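You operate a simulated robot arm through the tools that you are given. There is no shell and no other tool. Be economical: measure what you need, move in short steps, check, and stop when the job is done.

You run a simulated two-armed robot. Do the job below in one go: nothing can be reset, and whatever is moved stays where it is left.

Task
Unplug the wooden tester and turn the grey coil knob to blue.
Fine: yellow tester button first; each plug to the cup of its colour.

The check looks at the end state, three seconds after you hand in, the way a careful person would. Anything else that was tipped, shoved, dropped, spilled or broken makes it a failure.

Robot
Two 7-joint arms with fingered hands on one trunk, on a base that drives. Base frame: it is fixed to the floor where the robot stands at the start and does not move with it; the origin is under the middle of the robot, x ahead of it, y to its left, z up. Units: mm, rad, N and s.
The left shoulder is at the start at [42, 163, 1061], the right one opposite. Places, roughly: brass earth socket [700, 100, 900]; green cup of the wooden tester [500, -100, 900]; grey coil socket [700, 0, 900]; white cup of the wooden tester [600, -100, 900]; yellow tester button [500, 100, 900]. Payload 4 kg a hand.
The TCP of each hand is the grasp point between the finger pads, 36 mm short of the fingertips. In the tool frame z runs along the fingers and y along their closing line. Largest opening 124 mm; the body of the gripper starts 42 mm behind the TCP. The gripper is a hand of 4 fingers: y runs from the thumb to the fingers, the wrist lies at [-15, -99, -189] in the tool frame, and closing takes about 1.5 s.
Orientation is that of the tool frame in the base frame, as a unit quaternion [x, y, z, w]. With the fingers straight down and the wrist toward the robot, the tool's x, y and z point along [0, 1, 0], [1, 0, 0] and [0, 0, -1] of the base frame.

Tools
- The arms move only by the tool jog_arm. It takes "left_motion", "right_motion" or both (then of equal length, played together; a hand with none holds still); each is a list of rows, each a list of 6 numbers: the shift along the tool's x, y, z in units of 400 mm (1.0 is 400 mm), then the turn, a rotation vector about the tool's x, y, z in units of 90 degrees (1.0 is 90 degrees). In form: [[tx, ty, tz, wx, wy, wz], ...]. A call has 1 to 10 rows; each row is the pose to reach, as a shift and turn from the pose commanded when the call began, along the tool's axes at that moment. "left_claw" and "right_claw" are, for a hand that has rows, the opening, from 0 (shut) to 1 (fully open), set as the call begins (left out, the last holds). A call with a number of a shift or a turn outside -1 to 1 is refused whole. Each row takes 0.2 s and may step no farther than 50 mm and 0.15 rad from the row before; otherwise, or with a gripper value out of range, the whole call is refused. Where a pose cannot be reached the arm comes as near as it can. A force on the tool above 50 N (or 10 N above the force at the start of the call, whichever is more), or a blocked arm, ends the call early, and 0.2 s more pass. The fingers move at their own pace (about 45 mm/s each) and stop on an object; they squeeze with about 21 N. The grip force told is the motor's: it shows also when the fingers shut on nothing. Time passes only in rows, and 0.2 s behind the last, so rows that repeat a pose let the fingers close. It gives the time, the measured TCP pose, the force on the tool (base axes), the opening and the grip force at its end, in the units of the frame above (readings bear some noise), with the torque about the TCP (base axes, N m) and any sound that the robot's microphone picked up, and new pictures: "views" is both (left out), scene, wrist or none (wrist: the cameras of the hands that moved).
- Cameras (640 x 400 px; columns grow to the right, rows downward): "scene" is now at [153.4, 11.2, 1308.5]; the picture's right is [0.11, -0.99, -0.02], its down [-0.38, -0.03, -0.93] and it looks along [0.92, 0.11, -0.38] (base axes); focal length 242 px, centre (320, 200). "left" rides on the left gripper at [-75, -86, -123] in its tool frame; the picture's right is [-0.70, -0.34, 0.63], its down [0.64, -0.68, 0.35] and it looks along [0.32, 0.65, 0.69] (tool axes); focal length 275 px, centre (320, 200). "right" rides on the right gripper at [75, -86, -123] in its tool frame; the picture's right is [-0.70, 0.34, -0.63], its down [-0.64, -0.68, 0.35] and it looks along [-0.32, 0.65, 0.69] (tool axes); focal length 275 px, centre (320, 200). There is no depth. A picture from a camera that has moved, and an enlarged one, comes with that camera's place and axes in the base frame and with its lens.
- slide_trunk(by): slides the trunk up (or, below 0, down) by that many mm; the arms and the scene camera ride with it, the base frame stays. It gives what a move gives, with no picture.
- roll_base(legs): drives the robot by 1 to 6 legs, each [ahead, left, turn to the left] in mm, mm and rad, along the robot's own axes; the way and the turn of a leg run together, so that a leg with both is an arc; at most 1500 mm and 3.142 rad a leg. The arms and the cameras ride along, it lands a little off, and it stops where it bumps. It gives what a move gives, and a new picture of the scene camera.
- move_fingers(index, middle, ring, thumb_bend, thumb_turn, hand): sets how far each is bent, from 0 (flat) to 100 (curled in); at 30 the hand is open as for a grip, at 70 the pads meet at the TCP. One left out holds its place. A second passes; each finger stops where it meets its share of the squeeze, and holds until it gets a number again. A gripper value or a shape takes the hand back. It gives what a move gives, with no picture; readings hold the bend of each and the force on the fingers (four entries, about 0 where the hand has none), thumb and palm. thumb_turn goes from beside the hand (0) to across from the fingers (100), as for a grip.
- preshape(shape, hand): the hand has 4 fingers and takes this shape, open, in about a second: jaw (thumb against the fingers, like two jaws); tri (thumb and two fingers); tip (a fingertip pinch); poke (one finger out to press); point (the index stretched); flat (the hand flat); cup (the hand cupped); fist (a fist). The gripper value then closes the fingers along that shape, each until it touches; the sizes above hold for jaw. It gives what a move gives, with no picture.
- aim_head(pan, tilt): turns the head with the scene camera to pan (to the left, within 1.501 rad either way) and tilt (down, from -0.506 to 1.204), counted from straight ahead of the robot. It gives what a move gives, and a new picture of the scene camera.
- zoom(camera, box): a new picture of the part [left, top, right, bottom] of that camera's present view, enlarged. The clock stands still meanwhile.
- finish_job(): hands the job in; it is judged then, once.

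Work in short steps. Places have to be worked out from the pictures, the camera data and where the tool is seen: move nearer, look again, correct. Check each grasp and each placing, and mend what went wrong. You have 120 turns and 260 pictures in all, those below and enlarged ones among them. Open the grippers and draw the arms clear of the work before you hand the job in, unless the task says otherwise; then end with one line.

The tools are called after ">>>" by a JSON object that holds its "method" and its "body". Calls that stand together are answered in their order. jog_arm: Moves the arms, as the interface text tells. Its arguments: {"type":"object","properties":{"left_motion":{"type":"array"},"left_claw":{"type":"number"},"right_motion":{"type":"array"},"right_claw":{"type":"number"},"views":{"type":"string","enum":["both","scene","wrist","none"]}},"required":[]} The other tools are called the same way: slide_trunk (by) slides the trunk up or down; preshape (shape, hand) gives the hand a shape; move_fingers (index, middle, ring, thumb_bend, thumb_turn, hand) moves the fingers one by one; roll_base (legs) drives the base; aim_head (pan, tilt) turns the head that bears the scene camera; zoom (camera, box) takes an enlarged picture of a part of a camera's view; finish_job () hands the job in.

At the start:

```text
clock: 0.0
left_eef_pos: [711.2, 340.6, 1310.0]
left_orientation: [0.707, 0.707, 0.0, 0.0]
left_contact_force: [0.5, -0.4, -0.1]
left_moment: [0.02, -0.03, -0.02]
left_finger_gap: 123.6
left_gripper_force: 0.2
left_shape: jaw
left_bend: [30.0, 30.0, 30.0, 30.0, 98.0]
left_finger forces: [0.0, 0.0, 0.0, 0.0, 0.0, 0.0]
right_eef_pos: [816.8, -292.2, 1252.2]
right_orientation: [0.707, 0.707, 0.0, 0.0]
right_contact_force: [-0.1, 0.0, 0.0]
right_moment: [-0.03, 0.01, 0.0]
right_finger_gap: 123.9
right_gripper_force: 0.1
right_shape: jaw
right_bend: [30.0, 30.0, 30.0, 30.0, 98.0]
right_finger forces: [0.0, 0.1, 0.0, 0.0, 0.0, 0.0]
trunk travel left (down, up): [-225.0, 253.0]
robot x, y, heading: [-2.6, -0.3, 0.004]
head pan, tilt: [0.112, 0.234]
```

scene: 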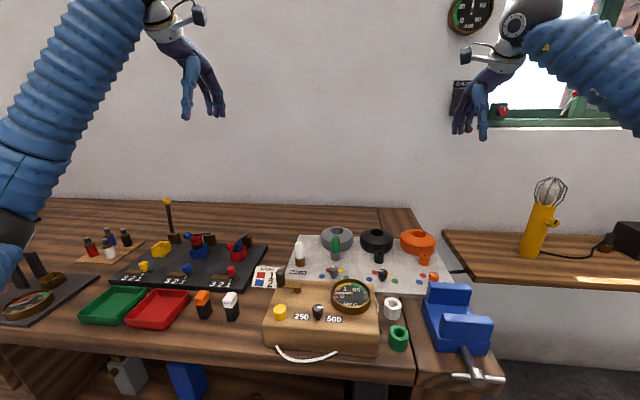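
right: 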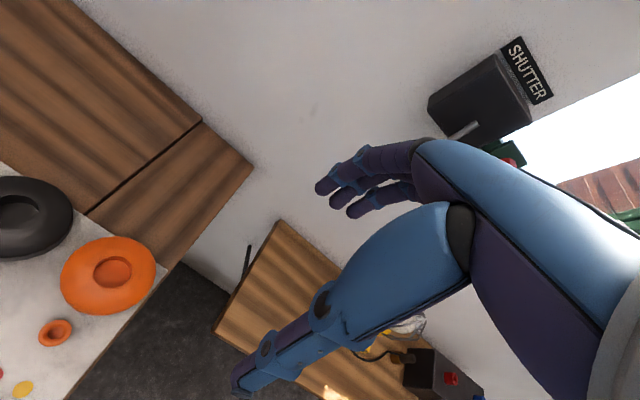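
left: 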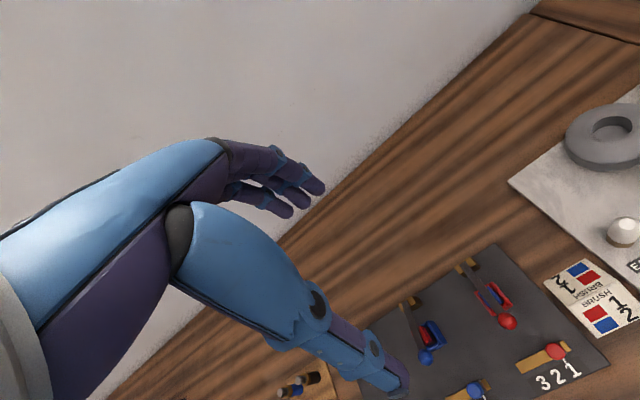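

I'll look closer at the tester and the coil panel to understand plugs, cups and knobs.

>>> {"method": "zoom", "body": {"camera": "scene", "box": [250, 220, 450, 370]}}

>>> {"method": "aim_head", "body": {"pan": 0.0, "tilt": 0.7}}

```text
2.67 times, centred on (350, 295) of scene
camera zoom: at [153.4, 11.2, 1308.5], right [0.11, -0.99, -0.02], down [-0.38, -0.03, -0.93], along [0.92, 0.11, -0.38], focal length 646 px, centre (240, -53)
```

zoom: 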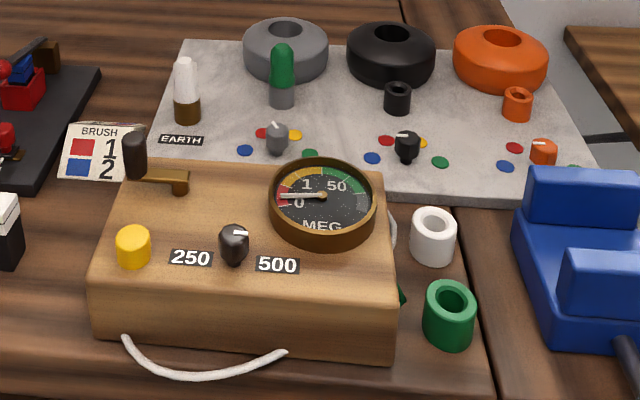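

```text
clock: 0.9
left_eef_pos: [711.8, 339.6, 1310.0]
left_orientation: [0.707, 0.707, -0.001, 0.0]
left_contact_force: [0.1, -0.2, 0.9]
left_moment: [0.03, -0.02, -0.04]
left_finger_gap: 123.6
left_gripper_force: 0.1
left_shape: jaw
left_bend: [30.0, 30.0, 30.0, 30.0, 98.0]
left_finger forces: [0.0, 0.0, 0.0, 0.0, 0.1, 0.1]
right_eef_pos: [817.5, -291.4, 1250.7]
right_orientation: [0.708, 0.706, 0.0, -0.001]
right_contact_force: [-0.2, -0.1, 0.4]
right_moment: [0.0, 0.02, -0.04]
right_finger_gap: 123.6
right_gripper_force: 0.1
right_shape: jaw
right_bend: [30.0, 30.0, 30.0, 30.0, 98.0]
right_finger forces: [0.0, 0.1, 0.1, 0.0, 0.1, 0.0]
trunk travel left (down, up): [-225.0, 253.0]
robot x, y, heading: [0.7, -0.7, 0.002]
head pan, tilt: [0.0, 0.7]
camera scene: at [139.2, 0.8, 1268.0], right [0.0, -1.0, 0.0], down [-0.75, 0.0, -0.66], along [0.66, 0.0, -0.75], focal length 242 px, centre (320, 200)
```

scene: 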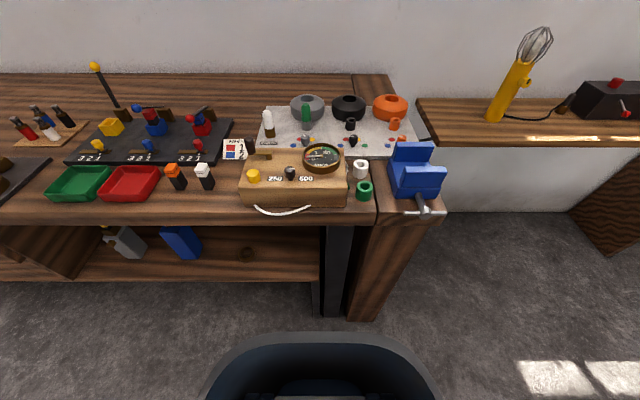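

The green plug sits in the grey coil's socket and the white plug in the earth socket. I'll zoom in for detail.

>>> {"method": "zoom", "body": {"camera": "scene", "box": [240, 90, 420, 210]}}

>>> {"method": "zoom", "body": {"camera": "scene", "box": [250, 95, 340, 155]}}

```text
3.33 times, centred on (330, 150) of scene
camera zoom: at [139.2, 0.8, 1268.0], right [0.0, -1.0, 0.0], down [-0.75, 0.0, -0.66], along [0.66, 0.0, -0.75], focal length 808 px, centre (287, 367)
```

zoom: 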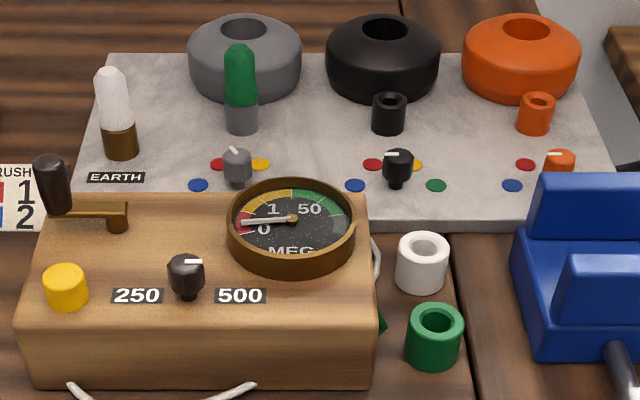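

```text
6.67 times, centred on (295, 125) of scene
camera zoom: at [139.2, 0.8, 1268.0], right [0.0, -1.0, 0.0], down [-0.75, 0.0, -0.66], along [0.66, 0.0, -0.75], focal length 1616 px, centre (487, 700)
```

zoom: 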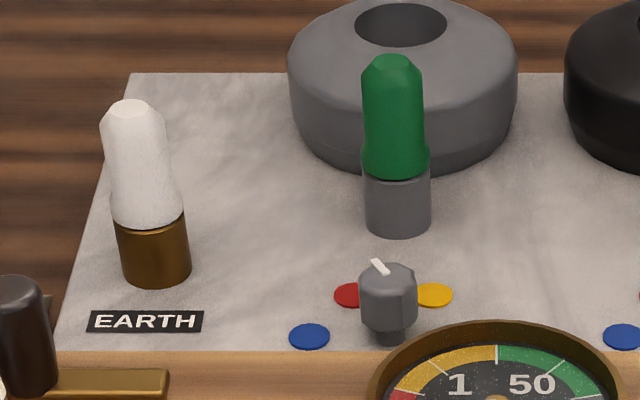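

The start pose is too near the tester, so I'll back off about 170 mm. This also gives a baseline for triangulating.

>>> {"method": "roll_base", "body": {"legs": [[-170, 0, 0]]}}

>>> {"method": "zoom", "body": {"camera": "scene", "box": [240, 60, 420, 180]}}

```text
clock: 2.4
left_eef_pos: [538.6, 339.4, 1312.4]
left_orientation: [0.707, 0.707, 0.001, 0.001]
left_contact_force: [0.2, -0.2, 0.8]
left_moment: [-0.01, -0.02, 0.03]
left_finger_gap: 123.7
left_gripper_force: 0.0
left_shape: jaw
left_bend: [30.0, 30.0, 30.0, 30.0, 98.0]
left_finger forces: [0.0, 0.0, 0.0, 0.1, 0.0, 0.0]
right_eef_pos: [644.0, -291.6, 1253.8]
right_orientation: [0.707, 0.707, 0.001, 0.0]
right_contact_force: [-0.3, 0.4, 0.1]
right_moment: [-0.01, 0.0, 0.01]
right_finger_gap: 123.7
right_gripper_force: 0.0
right_shape: jaw
right_bend: [30.0, 30.0, 30.0, 30.0, 98.0]
right_finger forces: [0.0, 0.0, 0.0, 0.0, 0.0, 0.0]
trunk travel left (down, up): [-225.0, 253.0]
robot x, y, heading: [-170.4, 2.9, 0.002]
head pan, tilt: [0.0, 0.7]
camera scene: at [-34.3, 0.8, 1268.2], right [0.0, -1.0, 0.0], down [-0.75, 0.0, -0.66], along [0.66, 0.0, -0.75], focal length 242 px, centre (320, 200)
```

scene: 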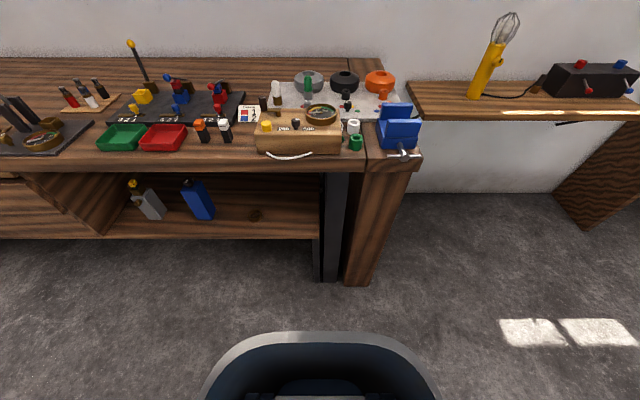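

```text
3.33 times, centred on (330, 120) of scene
camera zoom: at [-34.3, 0.8, 1268.2], right [0.0, -1.0, 0.0], down [-0.75, 0.0, -0.66], along [0.66, 0.0, -0.75], focal length 808 px, centre (287, 467)
```

zoom: 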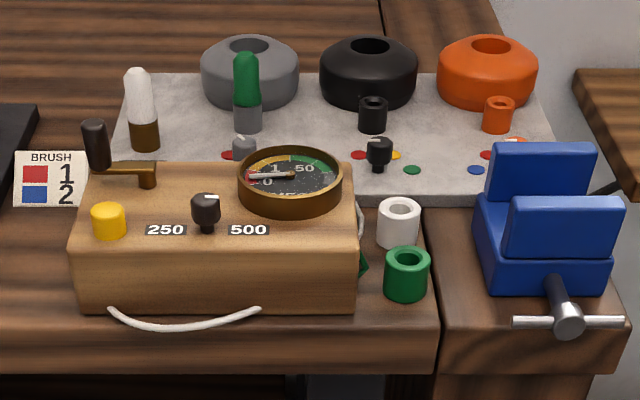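

Triangulated: button top ≈ (490,130,951), green cup ≈ (490,-92,909), white cup ≈ (566,-93,908), white plug top ≈ (720,137,952), green plug top ≈ (746,37,954), knob ≈ (655,39,921). I'll set the left hand to poke and bring it above the button.

>>> {"method": "preshape", "body": {"hand": "left", "shape": "poke"}}

>>> {"method": "jog_arm", "body": {"left_motion": [[-0.075, -0.017, 0.082, 0, 0, 0], [-0.15, -0.034, 0.164, 0, 0, 0], [-0.225, -0.051, 0.246, 0, 0, 0], [-0.3, -0.069, 0.329, 0, 0, 0], [-0.375, -0.086, 0.41, 0, 0, 0], [-0.45, -0.103, 0.493, 0, 0, 0], [-0.525, -0.12, 0.575, 0, 0, 0]]}}

```text
clock: 3.3
left_eef_pos: [540.1, 340.1, 1309.5]
left_orientation: [0.707, 0.708, 0.0, 0.0]
left_contact_force: [-0.5, 1.0, -0.5]
left_moment: [-0.01, 0.01, -0.01]
left_finger_gap: 0.3
left_gripper_force: 0.1
left_shape: poke
left_bend: [70.0, 70.0, 99.0, 0.0, 100.0]
left_finger forces: [0.0, 0.0, 0.1, 0.0, 0.0, 0.1]
right_eef_pos: [645.0, -291.6, 1251.2]
right_orientation: [0.707, 0.707, 0.0, 0.0]
right_contact_force: [-0.4, 0.3, -0.8]
right_moment: [0.03, -0.03, 0.0]
right_finger_gap: 123.7
right_gripper_force: 0.1
right_shape: jaw
right_bend: [30.0, 30.0, 30.0, 30.0, 98.0]
right_finger forces: [0.0, 0.1, 0.0, 0.0, 0.1, 0.0]
trunk travel left (down, up): [-225.0, 253.0]
robot x, y, heading: [-171.6, -0.3, 0.0]
head pan, tilt: [0.0, 0.7]
```

```text
clock: 4.9
left_eef_pos: [493.2, 129.2, 1081.2]
left_orientation: [0.707, 0.707, -0.001, 0.0]
left_contact_force: [0.5, -0.4, 0.6]
left_moment: [-0.03, -0.01, 0.02]
left_finger_gap: 0.0
left_gripper_force: 0.0
left_shape: poke
left_bend: [70.0, 70.0, 99.0, 0.0, 100.0]
left_finger forces: [0.0, 0.0, 0.0, 0.1, 0.0, 0.0]
right_eef_pos: [645.9, -292.2, 1251.5]
right_orientation: [0.707, 0.707, 0.0, 0.0]
right_contact_force: [0.2, 0.4, -0.5]
right_moment: [0.0, 0.02, -0.03]
right_finger_gap: 123.7
right_gripper_force: 0.0
right_shape: jaw
right_bend: [30.0, 30.0, 30.0, 30.0, 98.0]
right_finger forces: [0.0, 0.0, 0.0, 0.1, 0.0, 0.0]
trunk travel left (down, up): [-225.0, 253.0]
robot x, y, heading: [-170.8, 3.3, 0.003]
head pan, tilt: [0.0, 0.7]
camera scene: at [-32.2, 0.4, 1267.8], right [0.0, -1.0, 0.0], down [-0.75, 0.0, -0.66], along [0.66, 0.0, -0.75], focal length 242 px, centre (320, 200)
camera left: at [408.1, 54.0, 1203.7], right [-0.34, -0.7, -0.63], down [-0.68, 0.64, -0.35], along [0.65, 0.32, -0.69], focal length 275 px, centre (320, 200)
```

scene: 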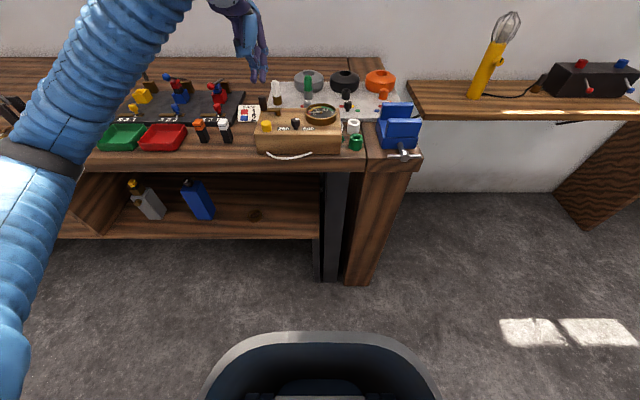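
left: 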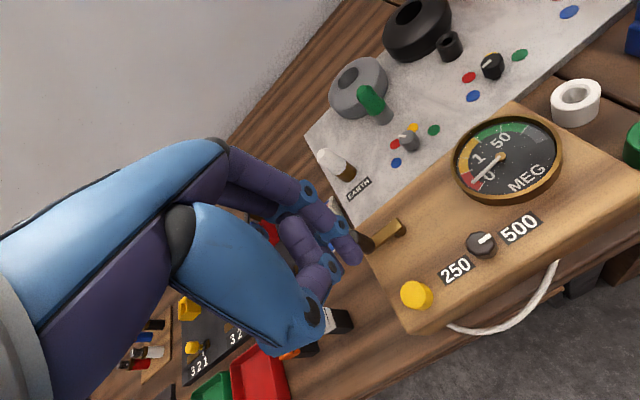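

The hand is above the button; I'll zoom to find which fingertip sticks out and where.

>>> {"method": "zoom", "body": {"camera": "left", "box": [200, 140, 440, 320]}}

>>> {"method": "zoom", "body": {"camera": "scene", "box": [200, 0, 350, 160]}}

```text
2.22 times, centred on (320, 230) of left
camera zoom: at [408.1, 54.0, 1203.7], right [-0.34, -0.7, -0.63], down [-0.68, 0.64, -0.35], along [0.65, 0.32, -0.69], focal length 612 px, centre (320, 133)
```

zoom: 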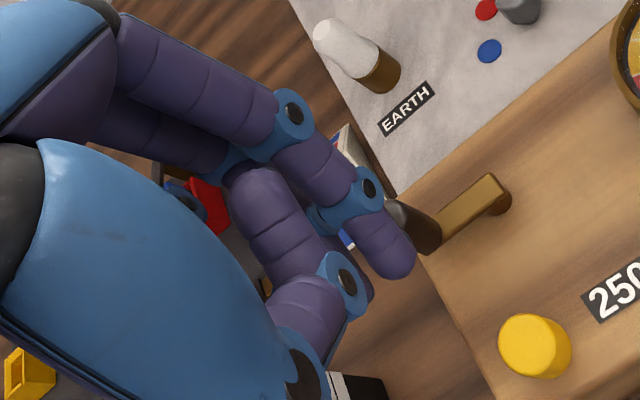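

```text
2.50 times, centred on (275, 80) of scene
camera zoom: at [-32.2, 0.4, 1267.8], right [0.0, -1.0, 0.0], down [-0.75, 0.0, -0.66], along [0.66, 0.0, -0.75], focal length 606 px, centre (432, 500)
```

zoom: 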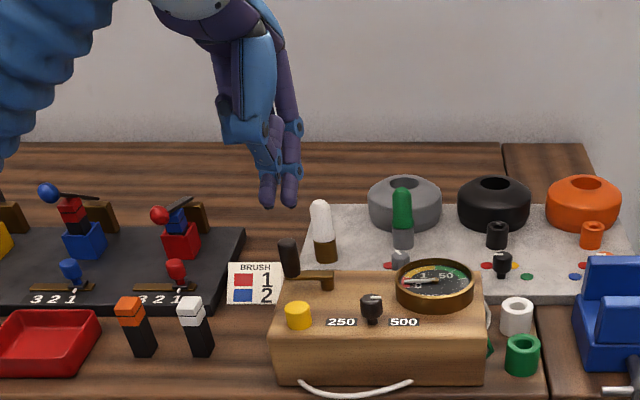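

Two fingertips hang about 34 mm below the TCP, at ±10 mm in y. I'll curl the middle finger so that only the index presses.

>>> {"method": "move_fingers", "body": {"hand": "left", "middle": 100}}

>>> {"method": "zoom", "body": {"camera": "scene", "box": [200, 0, 350, 160]}}

>>> {"method": "zoom", "body": {"camera": "left", "box": [200, 140, 440, 320]}}

```text
clock: 5.9
left_eef_pos: [492.5, 130.2, 1081.4]
left_orientation: [0.707, 0.707, 0.0, 0.0]
left_contact_force: [0.6, -0.1, 0.0]
left_moment: [-0.02, 0.03, 0.02]
left_finger_gap: 37.4
left_gripper_force: 0.1
left_shape: fingers
left_bend: [70.0, 100.0, 99.0, 0.0, 100.0]
left_finger forces: [0.0, 0.1, 0.0, 0.1, 0.0, 0.0]
right_eef_pos: [644.3, -292.6, 1250.5]
right_orientation: [0.707, 0.707, 0.0, 0.0]
right_contact_force: [0.3, 1.0, 0.1]
right_moment: [0.03, 0.01, 0.01]
right_finger_gap: 123.8
right_gripper_force: 0.1
right_shape: jaw
right_bend: [30.0, 30.0, 30.0, 30.0, 98.0]
right_finger forces: [0.0, 0.0, 0.0, 0.0, 0.0, 0.0]
trunk travel left (down, up): [-225.0, 253.0]
robot x, y, heading: [-170.5, 0.4, 0.002]
head pan, tilt: [0.0, 0.7]
```

```text
2.50 times, centred on (275, 80) of scene
camera zoom: at [-32.7, 0.8, 1267.9], right [0.0, -1.0, 0.0], down [-0.75, 0.0, -0.66], along [0.66, 0.0, -0.75], focal length 606 px, centre (432, 500)
```

zoom: 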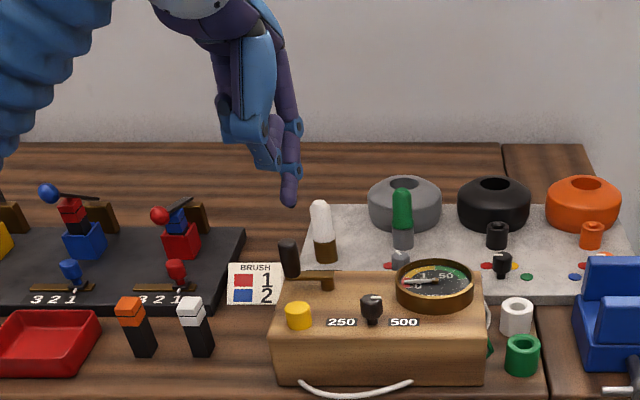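

```text
2.22 times, centred on (320, 230) of left
camera zoom: at [407.8, 54.5, 1204.4], right [-0.34, -0.7, -0.63], down [-0.68, 0.65, -0.35], along [0.65, 0.31, -0.69], focal length 612 px, centre (320, 133)
```

zoom: 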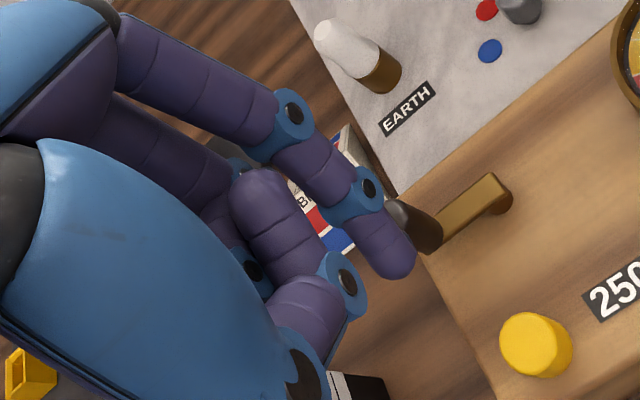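

The index tip is about (-3,-12,-36) from the TCP. I'll line it up and descend to about 20 mm above the button.

>>> {"method": "jog_arm", "body": {"left_motion": [[0.014, 0, 0.089, 0, 0, 0], [0.0275, 0, 0.1775, 0, 0, 0]]}}

>>> {"method": "zoom", "body": {"camera": "scene", "box": [230, 70, 350, 166]}}

>>> {"method": "zoom", "body": {"camera": "left", "box": [200, 140, 440, 320]}}

```text
clock: 6.5
left_eef_pos: [491.3, 141.2, 1011.8]
left_orientation: [0.708, 0.706, 0.0, 0.001]
left_contact_force: [-0.7, -0.4, 0.4]
left_moment: [0.02, -0.01, -0.03]
left_finger_gap: 37.4
left_gripper_force: 0.1
left_shape: fingers
left_bend: [70.0, 100.0, 99.0, 0.0, 100.0]
left_finger forces: [0.1, 0.0, 0.0, 0.1, 0.0, 0.0]
right_eef_pos: [645.7, -292.6, 1252.5]
right_orientation: [0.708, 0.706, 0.0, 0.0]
right_contact_force: [-0.1, 0.4, 0.2]
right_moment: [-0.01, -0.01, 0.01]
right_finger_gap: 123.6
right_gripper_force: 0.1
right_shape: jaw
right_bend: [30.0, 30.0, 30.0, 30.0, 98.0]
right_finger forces: [0.1, 0.0, 0.0, 0.0, 0.1, 0.0]
trunk travel left (down, up): [-225.0, 253.0]
robot x, y, heading: [-169.0, 2.4, 0.002]
head pan, tilt: [0.0, 0.7]
camera scene: at [-32.5, 0.9, 1267.8], right [0.0, -1.0, 0.0], down [-0.75, 0.0, -0.66], along [0.66, 0.0, -0.75], focal length 242 px, centre (320, 200)
camera left: at [407.1, 65.6, 1133.6], right [-0.34, -0.7, -0.63], down [-0.68, 0.65, -0.35], along [0.65, 0.31, -0.69], focal length 275 px, centre (320, 200)
```

scene: 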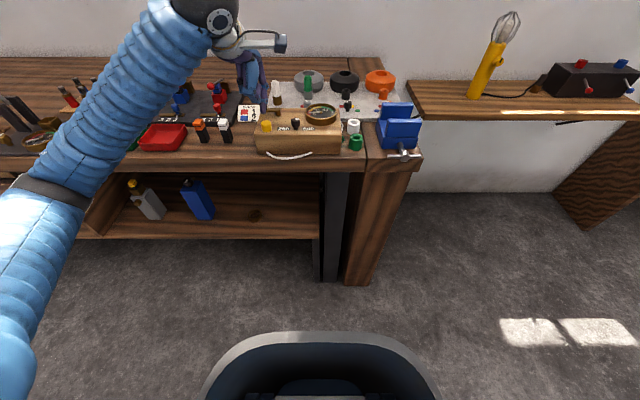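
left: 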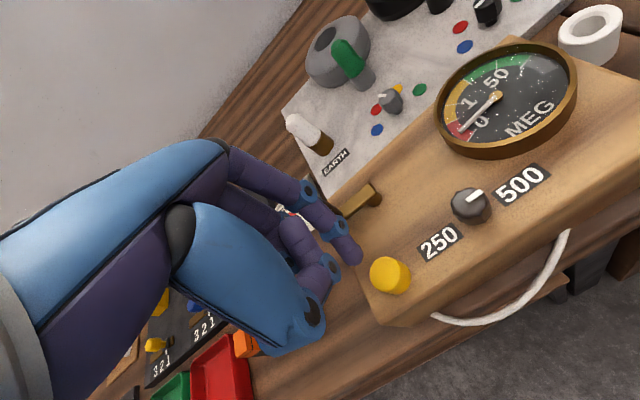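

```text
4.17 times, centred on (290, 118) of scene
camera zoom: at [-32.5, 0.9, 1267.8], right [0.0, -1.0, 0.0], down [-0.75, 0.0, -0.66], along [0.66, 0.0, -0.75], focal length 1010 px, centre (445, 542)
```

zoom: 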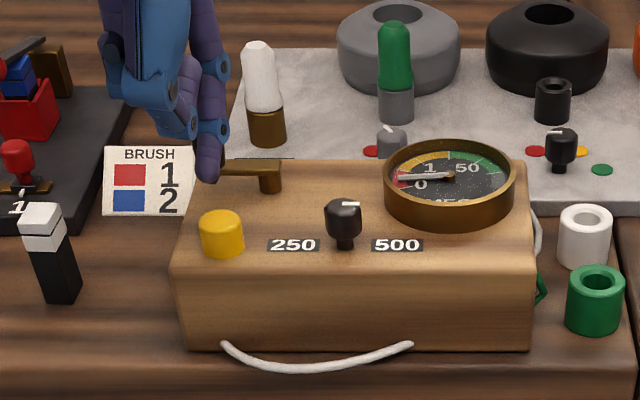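

```text
2.22 times, centred on (320, 230) of left
camera zoom: at [407.1, 65.6, 1133.6], right [-0.34, -0.7, -0.63], down [-0.68, 0.65, -0.35], along [0.65, 0.31, -0.69], focal length 612 px, centre (320, 133)
```

zoom: 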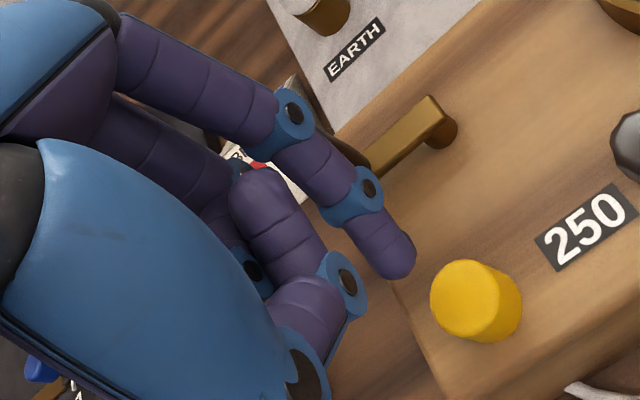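

The tip is about 26 mm above the button and roughly aligned. I'll shift by (-3,-4) and descend gently, watching the force.

>>> {"method": "jog_arm", "body": {"left_motion": [[-0.01, -0.0075, 0.03, 0, 0, 0], [-0.01, -0.0075, 0.05, 0, 0, 0]], "views": "none"}}

>>> {"method": "zoom", "body": {"camera": "scene", "box": [230, 70, 350, 166]}}

>>> {"method": "zoom", "body": {"camera": "left", "box": [260, 180, 420, 300]}}

```text
clock: 7.1
left_eef_pos: [487.7, 136.9, 990.6]
left_orientation: [0.707, 0.707, 0.0, 0.0]
left_contact_force: [2.0, 1.0, 3.6]
left_moment: [-0.02, -0.09, 0.03]
left_finger_gap: 37.4
left_gripper_force: 2.1
left_shape: fingers
left_bend: [70.0, 100.0, 99.0, 0.0, 100.0]
left_finger forces: [4.0, 0.0, 0.0, 0.0, 0.0, 0.1]
right_eef_pos: [644.9, -292.5, 1252.1]
right_orientation: [0.707, 0.707, -0.001, 0.0]
right_contact_force: [-0.5, 0.9, -0.5]
right_moment: [0.02, 0.01, -0.02]
right_finger_gap: 123.9
right_gripper_force: 0.0
right_shape: jaw
right_bend: [30.0, 30.0, 30.0, 30.0, 98.0]
right_finger forces: [0.1, 0.0, 0.1, 0.1, 0.1, 0.0]
trunk travel left (down, up): [-225.0, 253.0]
robot x, y, heading: [-171.8, -2.2, 0.0]
head pan, tilt: [0.0, 0.7]
```

```text
4.17 times, centred on (290, 118) of scene
camera zoom: at [-33.0, 0.7, 1268.1], right [0.0, -1.0, 0.0], down [-0.75, 0.0, -0.66], along [0.66, 0.0, -0.75], focal length 1010 px, centre (445, 542)
```

zoom: 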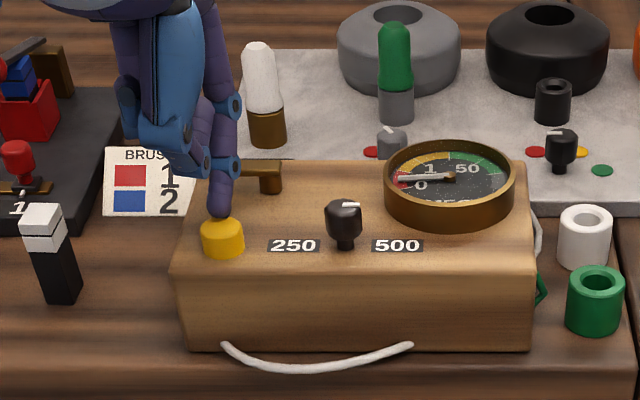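

```text
3.33 times, centred on (340, 240) of left
camera zoom: at [403.8, 61.9, 1113.9], right [-0.34, -0.7, -0.63], down [-0.68, 0.64, -0.35], along [0.65, 0.32, -0.69], focal length 918 px, centre (253, 67)
```

zoom: 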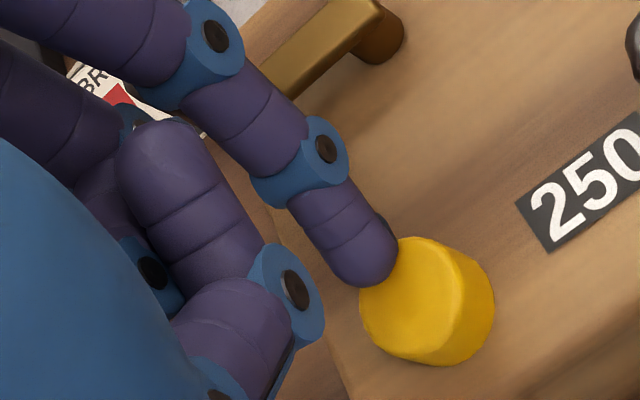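

Contact is made (4 N) but toward the far rim. I'll lift slightly, shift 8 mm toward the robot, and press down slowly.

>>> {"method": "jog_arm", "body": {"left_motion": [[0, 0, -0.0125, 0, 0, 0], [0, -0.02, -0.0125, 0, 0, 0], [0, -0.02, 0.0, 0, 0, 0], [0, -0.02, 0.0075, 0, 0, 0], [0, -0.02, 0.0125, 0, 0, 0]], "views": "none"}}

>>> {"method": "zoom", "body": {"camera": "scene", "box": [230, 70, 350, 166]}}

>>> {"method": "zoom", "body": {"camera": "left", "box": [260, 180, 420, 300]}}

```text
clock: 8.3
left_eef_pos: [481.0, 135.2, 987.3]
left_orientation: [0.707, 0.708, 0.001, 0.002]
left_contact_force: [12.1, -0.5, 30.6]
left_moment: [-0.23, -0.38, 0.09]
left_finger_gap: 35.8
left_gripper_force: 15.4
left_shape: fingers
left_bend: [70.0, 100.0, 99.0, 0.0, 100.0]
left_finger forces: [30.9, 0.0, 0.0, 0.0, 0.0, 0.1]
right_eef_pos: [643.5, -293.1, 1253.3]
right_orientation: [0.707, 0.707, 0.0, 0.0]
right_contact_force: [0.5, -0.3, 0.4]
right_moment: [0.03, -0.02, 0.01]
right_finger_gap: 123.7
right_gripper_force: 0.1
right_shape: jaw
right_bend: [30.0, 30.0, 30.0, 30.0, 98.0]
right_finger forces: [0.0, 0.0, 0.0, 0.0, 0.0, 0.0]
trunk travel left (down, up): [-225.0, 253.0]
robot x, y, heading: [-171.3, 1.6, 0.0]
head pan, tilt: [0.0, 0.7]
heard: click
```

```text
4.17 times, centred on (290, 118) of scene
camera zoom: at [-33.6, 0.2, 1268.6], right [0.0, -1.0, 0.0], down [-0.75, 0.0, -0.66], along [0.66, 0.0, -0.75], focal length 1010 px, centre (445, 542)
```

zoom: 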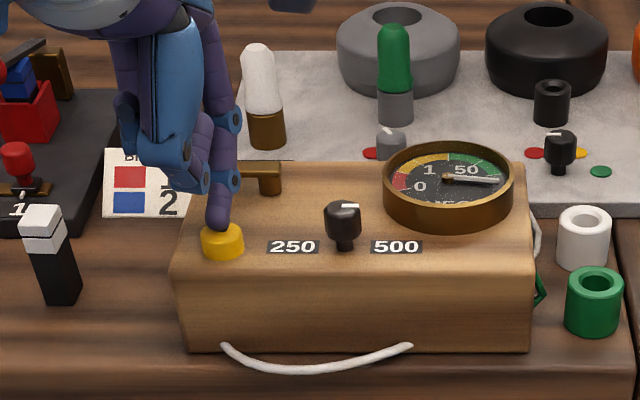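

```text
3.33 times, centred on (340, 240) of left
camera zoom: at [395.4, 61.3, 1110.0], right [-0.33, -0.7, -0.63], down [-0.68, 0.64, -0.35], along [0.65, 0.32, -0.69], focal length 918 px, centre (253, 67)
```

zoom: 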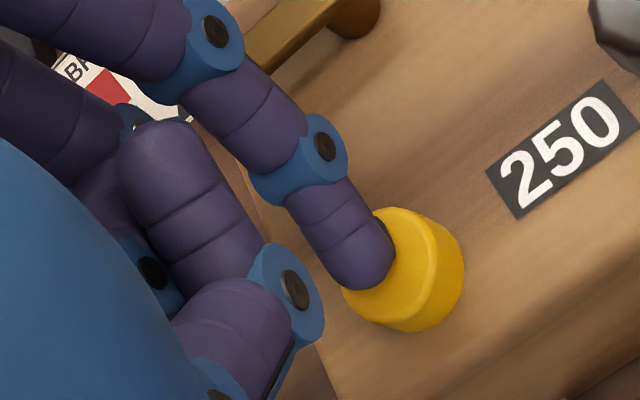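

A click was heard and the meter swung up, so the button is pressed. I'll release it by rising straight up and check.

>>> {"method": "jog_arm", "body": {"left_motion": [[0, 0, -0.05, 0, 0, 0], [0, 0, -0.15, 0, 0, 0], [0, 0, -0.27, 0, 0, 0], [0, 0, -0.38, 0, 0, 0]], "views": "none"}}

>>> {"method": "preshape", "body": {"hand": "left", "shape": "jaw"}}

>>> {"method": "zoom", "body": {"camera": "scene", "box": [200, 30, 380, 166]}}

>>> {"method": "zoom", "body": {"camera": "left", "box": [0, 0, 640, 400]}}

```text
clock: 9.3
left_eef_pos: [479.7, 137.4, 1138.8]
left_orientation: [0.707, 0.707, 0.0, 0.0]
left_contact_force: [-0.3, -0.2, 0.3]
left_moment: [0.02, -0.01, -0.01]
left_finger_gap: 37.2
left_gripper_force: 0.0
left_shape: fingers
left_bend: [70.0, 100.0, 99.0, 0.0, 100.0]
left_finger forces: [0.0, 0.0, 0.1, 0.0, 0.0, 0.1]
right_eef_pos: [645.2, -293.1, 1254.2]
right_orientation: [0.707, 0.707, 0.001, 0.001]
right_contact_force: [-0.3, 0.0, -0.4]
right_moment: [-0.01, 0.0, 0.0]
right_finger_gap: 123.9
right_gripper_force: 0.0
right_shape: jaw
right_bend: [30.0, 30.0, 30.0, 30.0, 98.0]
right_finger forces: [0.0, 0.0, 0.0, 0.0, 0.0, 0.0]
trunk travel left (down, up): [-225.0, 253.0]
robot x, y, heading: [-174.6, 0.2, 0.001]
head pan, tilt: [0.0, 0.7]
```

```text
clock: 10.2
left_eef_pos: [480.4, 137.2, 1136.7]
left_orientation: [0.707, 0.707, 0.001, 0.001]
left_contact_force: [0.0, -0.3, -0.7]
left_moment: [-0.01, 0.01, -0.01]
left_finger_gap: 124.0
left_gripper_force: 0.0
left_shape: jaw
left_bend: [30.0, 30.0, 30.0, 30.0, 98.0]
left_finger forces: [0.0, 0.0, 0.0, 0.0, 0.0, 0.0]
right_eef_pos: [645.1, -291.6, 1252.8]
right_orientation: [0.707, 0.707, 0.0, 0.0]
right_contact_force: [-0.5, 0.5, 0.4]
right_moment: [-0.01, -0.02, 0.0]
right_finger_gap: 123.7
right_gripper_force: 0.0
right_shape: jaw
right_bend: [30.0, 30.0, 30.0, 30.0, 98.0]
right_finger forces: [0.0, 0.0, 0.0, 0.1, 0.0, 0.0]
trunk travel left (down, up): [-225.0, 253.0]
robot x, y, heading: [-173.6, -2.0, 0.001]
head pan, tilt: [0.0, 0.7]
```

```text
2.94 times, centred on (290, 98) of scene
camera zoom: at [-32.7, 0.7, 1268.0], right [0.0, -1.0, 0.0], down [-0.75, 0.0, -0.66], along [0.66, 0.0, -0.75], focal length 713 px, centre (408, 500)
```

zoom: 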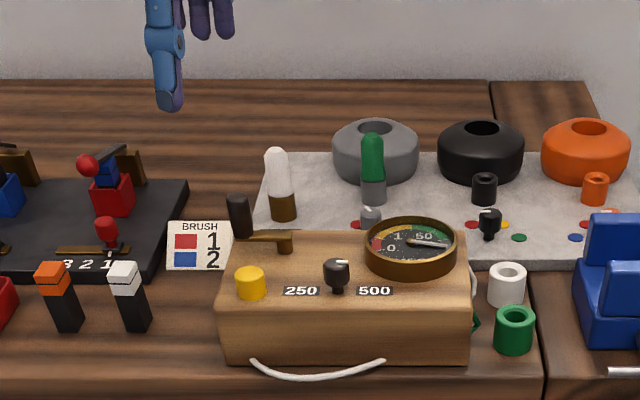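

```text
1.00 times, centred on (320, 200) of left (not enlarged: the box is as wide or as high as the picture)
camera zoom: at [396.3, 61.8, 1260.2], right [-0.34, -0.7, -0.63], down [-0.68, 0.65, -0.35], along [0.65, 0.32, -0.69], focal length 275 px, centre (320, 200)
```

zoom: 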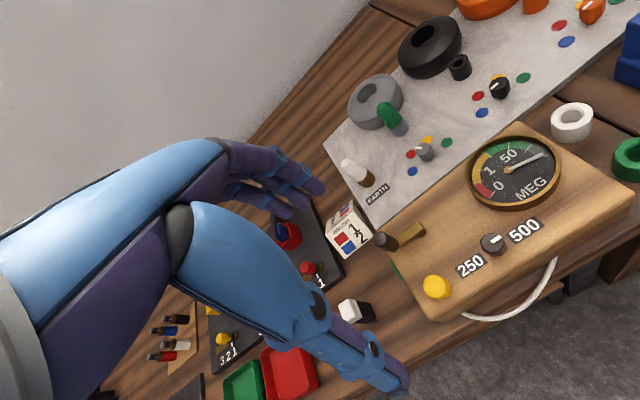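

The button is out again and the meter holds a reading. Next I'll bring the open left hand above the white plug.

>>> {"method": "jog_arm", "body": {"left_motion": [[0, 0.1, 0.04, 0, 0, 0], [0, 0.2, 0.08, 0, 0, 0], [0, 0.3, 0.12, 0, 0, 0], [0, 0.4, 0.16, 0, 0, 0], [0, 0.5, 0.2, 0, 0, 0], [0, 0.6, 0.2425, 0, 0, 0]]}}

>>> {"method": "zoom", "body": {"camera": "scene", "box": [220, 20, 370, 130]}}

```text
clock: 11.6
left_eef_pos: [722.3, 137.8, 1038.0]
left_orientation: [0.707, 0.707, -0.001, 0.0]
left_contact_force: [0.1, 0.3, 0.1]
left_moment: [0.0, 0.0, -0.01]
left_finger_gap: 123.8
left_gripper_force: 0.0
left_shape: jaw
left_bend: [30.0, 30.0, 30.0, 30.0, 98.0]
left_finger forces: [0.0, 0.0, 0.0, 0.1, 0.1, 0.0]
right_eef_pos: [647.3, -292.0, 1250.8]
right_orientation: [0.708, 0.707, -0.001, -0.001]
right_contact_force: [-0.3, -0.4, 0.0]
right_moment: [-0.01, 0.0, -0.01]
right_finger_gap: 124.0
right_gripper_force: 0.1
right_shape: jaw
right_bend: [30.0, 30.0, 30.0, 30.0, 98.0]
right_finger forces: [0.0, 0.0, 0.0, 0.0, 0.0, 0.0]
trunk travel left (down, up): [-225.0, 253.0]
robot x, y, heading: [-170.4, 1.7, 0.004]
head pan, tilt: [0.0, 0.7]
camera scene: at [-31.7, 0.5, 1267.7], right [0.0, -1.0, 0.0], down [-0.75, 0.0, -0.66], along [0.66, 0.0, -0.75], focal length 242 px, centre (320, 200)
camera left: at [637.9, 63.0, 1161.1], right [-0.34, -0.7, -0.63], down [-0.68, 0.65, -0.35], along [0.65, 0.32, -0.69], focal length 275 px, centre (320, 200)
```

scene: 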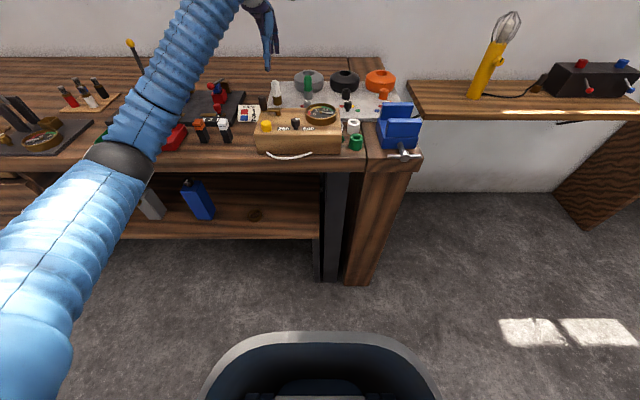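
left: 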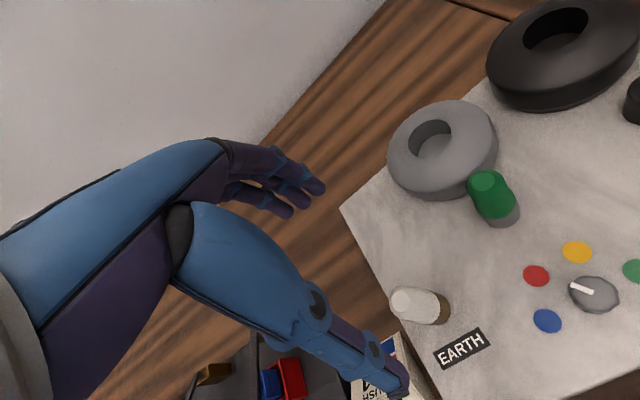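

```text
3.64 times, centred on (295, 75) of scene
camera zoom: at [-31.7, 0.5, 1267.7], right [0.0, -1.0, 0.0], down [-0.75, 0.0, -0.66], along [0.66, 0.0, -0.75], focal length 882 px, centre (411, 654)
```

zoom: 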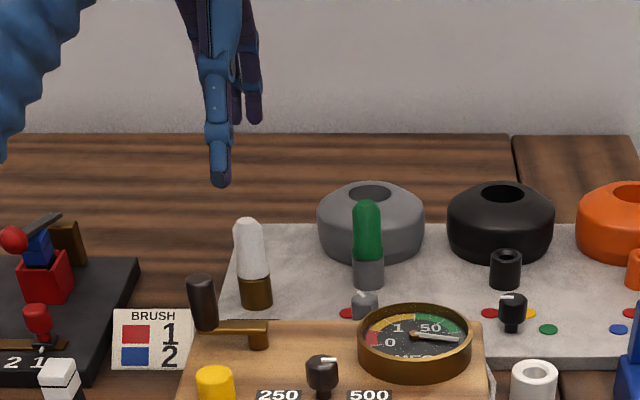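

The wrist view puts the white plug nearer, at about x=697 with its top at z≈965. I'll move there at z≈1005 and look again.

>>> {"method": "jog_arm", "body": {"left_motion": [[0, -0.0625, 0.0, 0, 0, 0], [0, -0.0625, 0.0825, 0, 0, 0]], "views": "wrist"}}

>>> {"method": "zoom", "body": {"camera": "scene", "box": [220, 20, 370, 130]}}

```text
clock: 12.2
left_eef_pos: [696.0, 138.2, 1004.1]
left_orientation: [0.708, 0.706, 0.0, 0.0]
left_contact_force: [-0.8, 0.9, -0.1]
left_moment: [-0.01, 0.02, 0.0]
left_finger_gap: 123.9
left_gripper_force: 0.0
left_shape: jaw
left_bend: [30.0, 30.0, 30.0, 30.0, 98.0]
left_finger forces: [0.0, 0.0, 0.0, 0.0, 0.1, 0.0]
right_eef_pos: [647.3, -291.6, 1250.6]
right_orientation: [0.707, 0.707, -0.001, 0.0]
right_contact_force: [-0.1, 0.4, 0.9]
right_moment: [0.02, 0.0, -0.03]
right_finger_gap: 123.9
right_gripper_force: 0.1
right_shape: jaw
right_bend: [30.0, 30.0, 30.0, 30.0, 98.0]
right_finger forces: [0.1, 0.0, 0.0, 0.0, 0.0, 0.0]
trunk travel left (down, up): [-225.0, 253.0]
robot x, y, heading: [-175.1, 2.6, -0.0]
head pan, tilt: [0.0, 0.7]
camera left: at [611.7, 62.9, 1127.3], right [-0.34, -0.7, -0.63], down [-0.68, 0.65, -0.35], along [0.65, 0.31, -0.69], focal length 275 px, centre (320, 200)
```

left: 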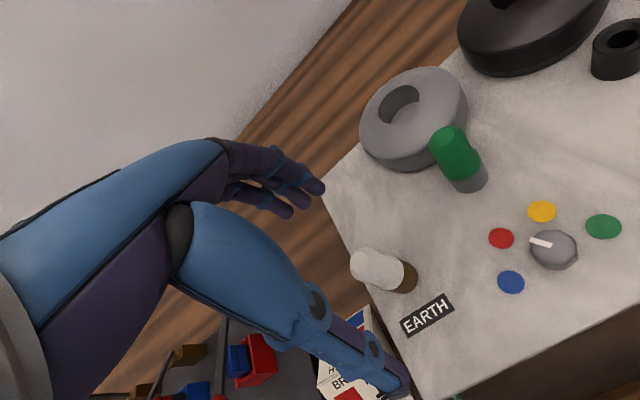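

```text
3.64 times, centred on (295, 75) of scene
camera zoom: at [-31.5, 0.9, 1267.6], right [0.0, -1.0, 0.0], down [-0.75, 0.0, -0.66], along [0.66, 0.0, -0.75], focal length 882 px, centre (411, 654)
```

zoom: 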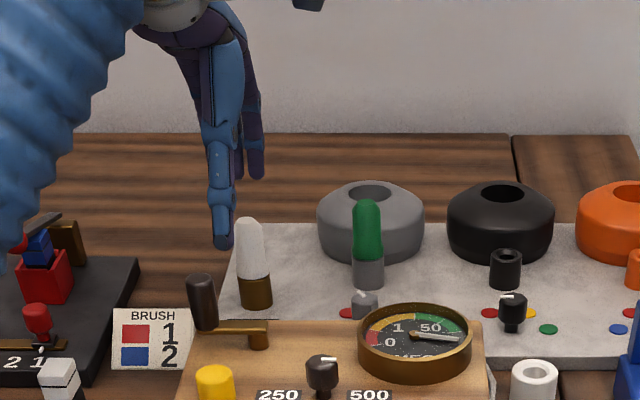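

The plug is at about (695,130), top z≈965. I'll align and lower to TCP z≈955.

>>> {"method": "jog_arm", "body": {"left_motion": [[-0.02, -0.0025, 0.02, 0, 0, 0], [-0.02, -0.0025, 0.1225, 0, 0, 0]], "views": "wrist"}}

>>> {"method": "zoom", "body": {"camera": "scene", "box": [230, 50, 330, 125]}}

```text
clock: 12.8
left_eef_pos: [694.7, 130.4, 954.9]
left_orientation: [0.707, 0.707, 0.0, 0.0]
left_contact_force: [0.2, -0.2, 0.6]
left_moment: [-0.01, 0.04, 0.03]
left_finger_gap: 124.0
left_gripper_force: 0.0
left_shape: jaw
left_bend: [30.0, 30.0, 30.0, 30.0, 98.0]
left_finger forces: [0.0, 0.0, 0.2, 0.0, 0.0, 0.1]
right_eef_pos: [645.9, -291.9, 1251.3]
right_orientation: [0.707, 0.708, 0.0, -0.001]
right_contact_force: [0.3, 0.3, -0.2]
right_moment: [0.02, -0.05, -0.02]
right_finger_gap: 123.8
right_gripper_force: 0.0
right_shape: jaw
right_bend: [30.0, 30.0, 30.0, 30.0, 98.0]
right_finger forces: [0.1, 0.0, 0.1, 0.0, 0.1, 0.0]
trunk travel left (down, up): [-225.0, 253.0]
robot x, y, heading: [-176.3, 2.1, 0.001]
head pan, tilt: [0.0, 0.7]
camera left: at [610.0, 54.6, 1079.2], right [-0.34, -0.7, -0.63], down [-0.68, 0.64, -0.35], along [0.65, 0.32, -0.69], focal length 275 px, centre (320, 200)
```

left: 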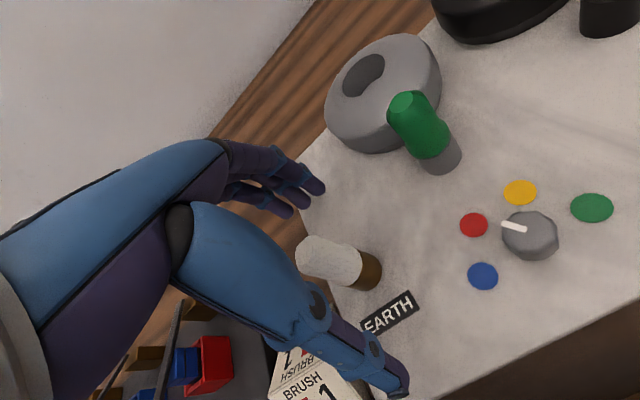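

```text
5.33 times, centred on (280, 88) of scene
camera zoom: at [-32.2, 0.9, 1267.7], right [0.0, -1.0, 0.0], down [-0.75, 0.0, -0.66], along [0.66, 0.0, -0.75], focal length 1293 px, centre (533, 800)
```

zoom: 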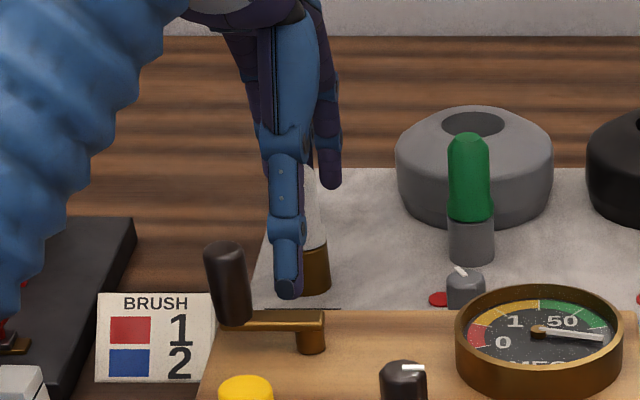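

The plug lies on the TCP line. I'll close the hand on it.

>>> {"method": "jog_arm", "body": {"left_motion": [[0, 0, 0, 0, 0, 0], [0, 0, 0, 0, 0, 0], [0, 0, 0, 0, 0, 0], [0, 0, 0, 0, 0, 0], [0, 0, 0, 0, 0, 0], [0, 0, 0, 0, 0, 0], [0, 0, 0, 0, 0, 0], [0, 0, 0, 0, 0, 0]], "left_claw": 0, "views": "wrist"}}

>>> {"method": "zoom", "body": {"camera": "scene", "box": [230, 50, 330, 125]}}

```text
clock: 14.6
left_eef_pos: [693.5, 129.7, 957.0]
left_orientation: [0.707, 0.707, 0.0, 0.0]
left_contact_force: [-0.4, -0.8, 3.3]
left_moment: [0.0, -0.35, -0.02]
left_finger_gap: 23.4
left_gripper_force: 20.8
left_shape: jaw
left_bend: [60.0, 60.0, 68.0, 63.0, 100.0]
left_finger forces: [10.7, 9.3, 0.0, 0.0, 22.0, 0.0]
right_eef_pos: [645.4, -292.3, 1251.1]
right_orientation: [0.707, 0.707, 0.0, 0.0]
right_contact_force: [-0.4, -0.1, 0.5]
right_moment: [0.02, -0.01, 0.02]
right_finger_gap: 123.7
right_gripper_force: 0.1
right_shape: jaw
right_bend: [30.0, 30.0, 30.0, 30.0, 98.0]
right_finger forces: [0.0, 0.0, 0.0, 0.1, 0.0, 0.0]
trunk travel left (down, up): [-225.0, 253.0]
robot x, y, heading: [-175.4, -0.3, 0.0]
head pan, tilt: [0.0, 0.7]
camera left: at [609.4, 54.1, 1080.2], right [-0.34, -0.7, -0.63], down [-0.68, 0.65, -0.35], along [0.65, 0.31, -0.69], focal length 275 px, centre (320, 200)
```

left: 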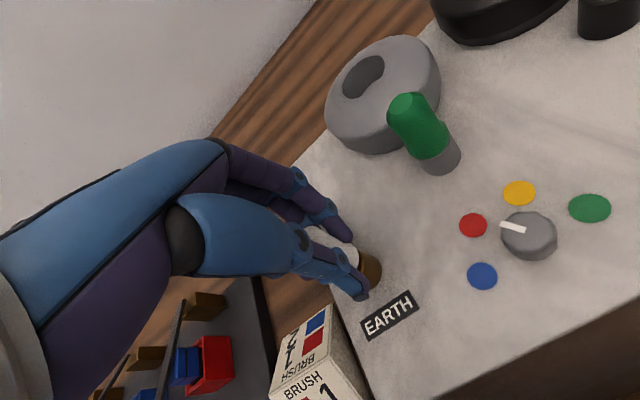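

```text
5.33 times, centred on (280, 88) of scene
camera zoom: at [-32.9, 0.6, 1268.0], right [0.0, -1.0, 0.0], down [-0.75, 0.0, -0.66], along [0.66, 0.0, -0.75], focal length 1293 px, centre (533, 800)
```

zoom: 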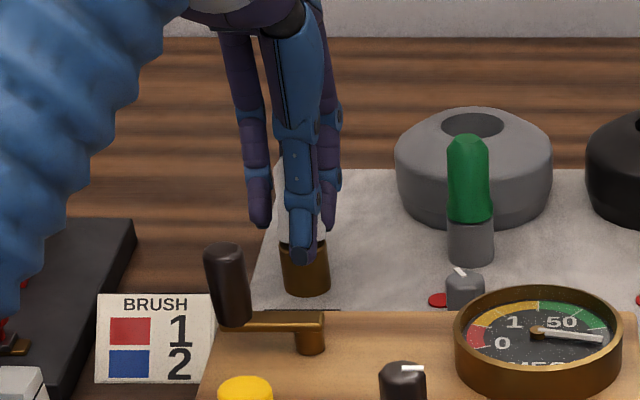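

It's gripped at 23 mm with 21 N. I'll pull straight up.

>>> {"method": "jog_arm", "body": {"left_motion": [[0, 0, -0.02, 0, 0, 0], [0, 0, -0.05, 0, 0, 0], [0, 0, -0.1, 0, 0, 0], [0, 0, -0.16, 0, 0, 0]], "views": "wrist"}}

>>> {"method": "zoom", "body": {"camera": "scene", "box": [220, 30, 340, 125]}}

```text
clock: 15.6
left_eef_pos: [694.3, 128.4, 1021.8]
left_orientation: [0.707, 0.707, -0.001, 0.0]
left_contact_force: [0.2, -0.2, -0.4]
left_moment: [0.0, 0.03, -0.02]
left_finger_gap: 20.4
left_gripper_force: 21.3
left_shape: jaw
left_bend: [61.0, 60.0, 68.0, 64.0, 100.0]
left_finger forces: [10.9, 9.4, 0.1, 0.1, 20.3, 0.0]
right_eef_pos: [643.2, -291.7, 1252.8]
right_orientation: [0.707, 0.707, 0.0, 0.0]
right_contact_force: [-0.4, 0.1, -0.1]
right_moment: [0.03, -0.03, -0.06]
right_finger_gap: 124.0
right_gripper_force: 0.1
right_shape: jaw
right_bend: [30.0, 30.0, 30.0, 30.0, 98.0]
right_finger forces: [0.0, 0.0, 0.1, 0.0, 0.0, 0.1]
trunk travel left (down, up): [-225.0, 253.0]
robot x, y, heading: [-169.3, 5.9, 0.002]
head pan, tilt: [0.0, 0.7]
camera left: at [609.1, 53.8, 1145.4], right [-0.34, -0.7, -0.63], down [-0.68, 0.65, -0.35], along [0.65, 0.32, -0.69], focal length 275 px, centre (320, 200)
```

left: 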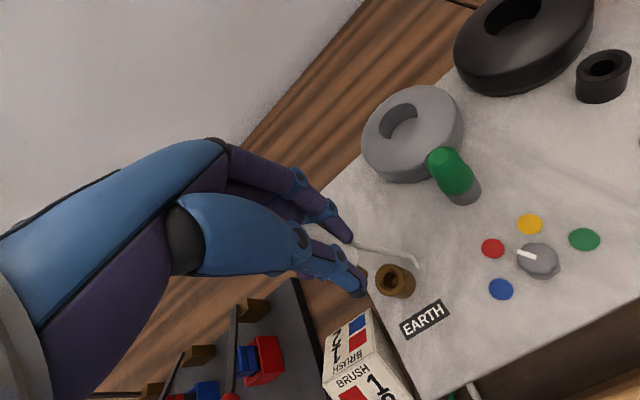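

```text
4.21 times, centred on (280, 78) of scene
camera zoom: at [-33.3, 0.5, 1268.1], right [0.0, -1.0, 0.0], down [-0.75, 0.0, -0.66], along [0.66, 0.0, -0.75], focal length 1021 px, centre (488, 716)
```

zoom: 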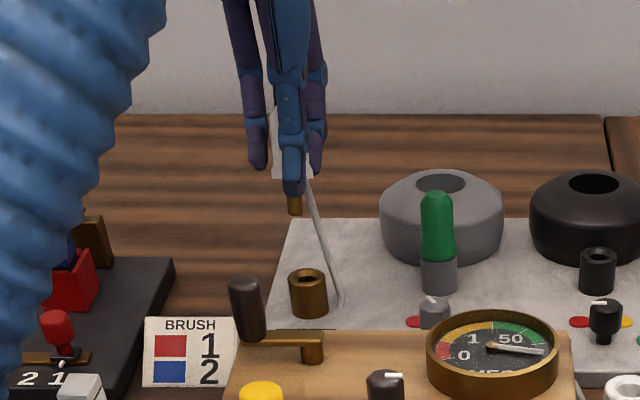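

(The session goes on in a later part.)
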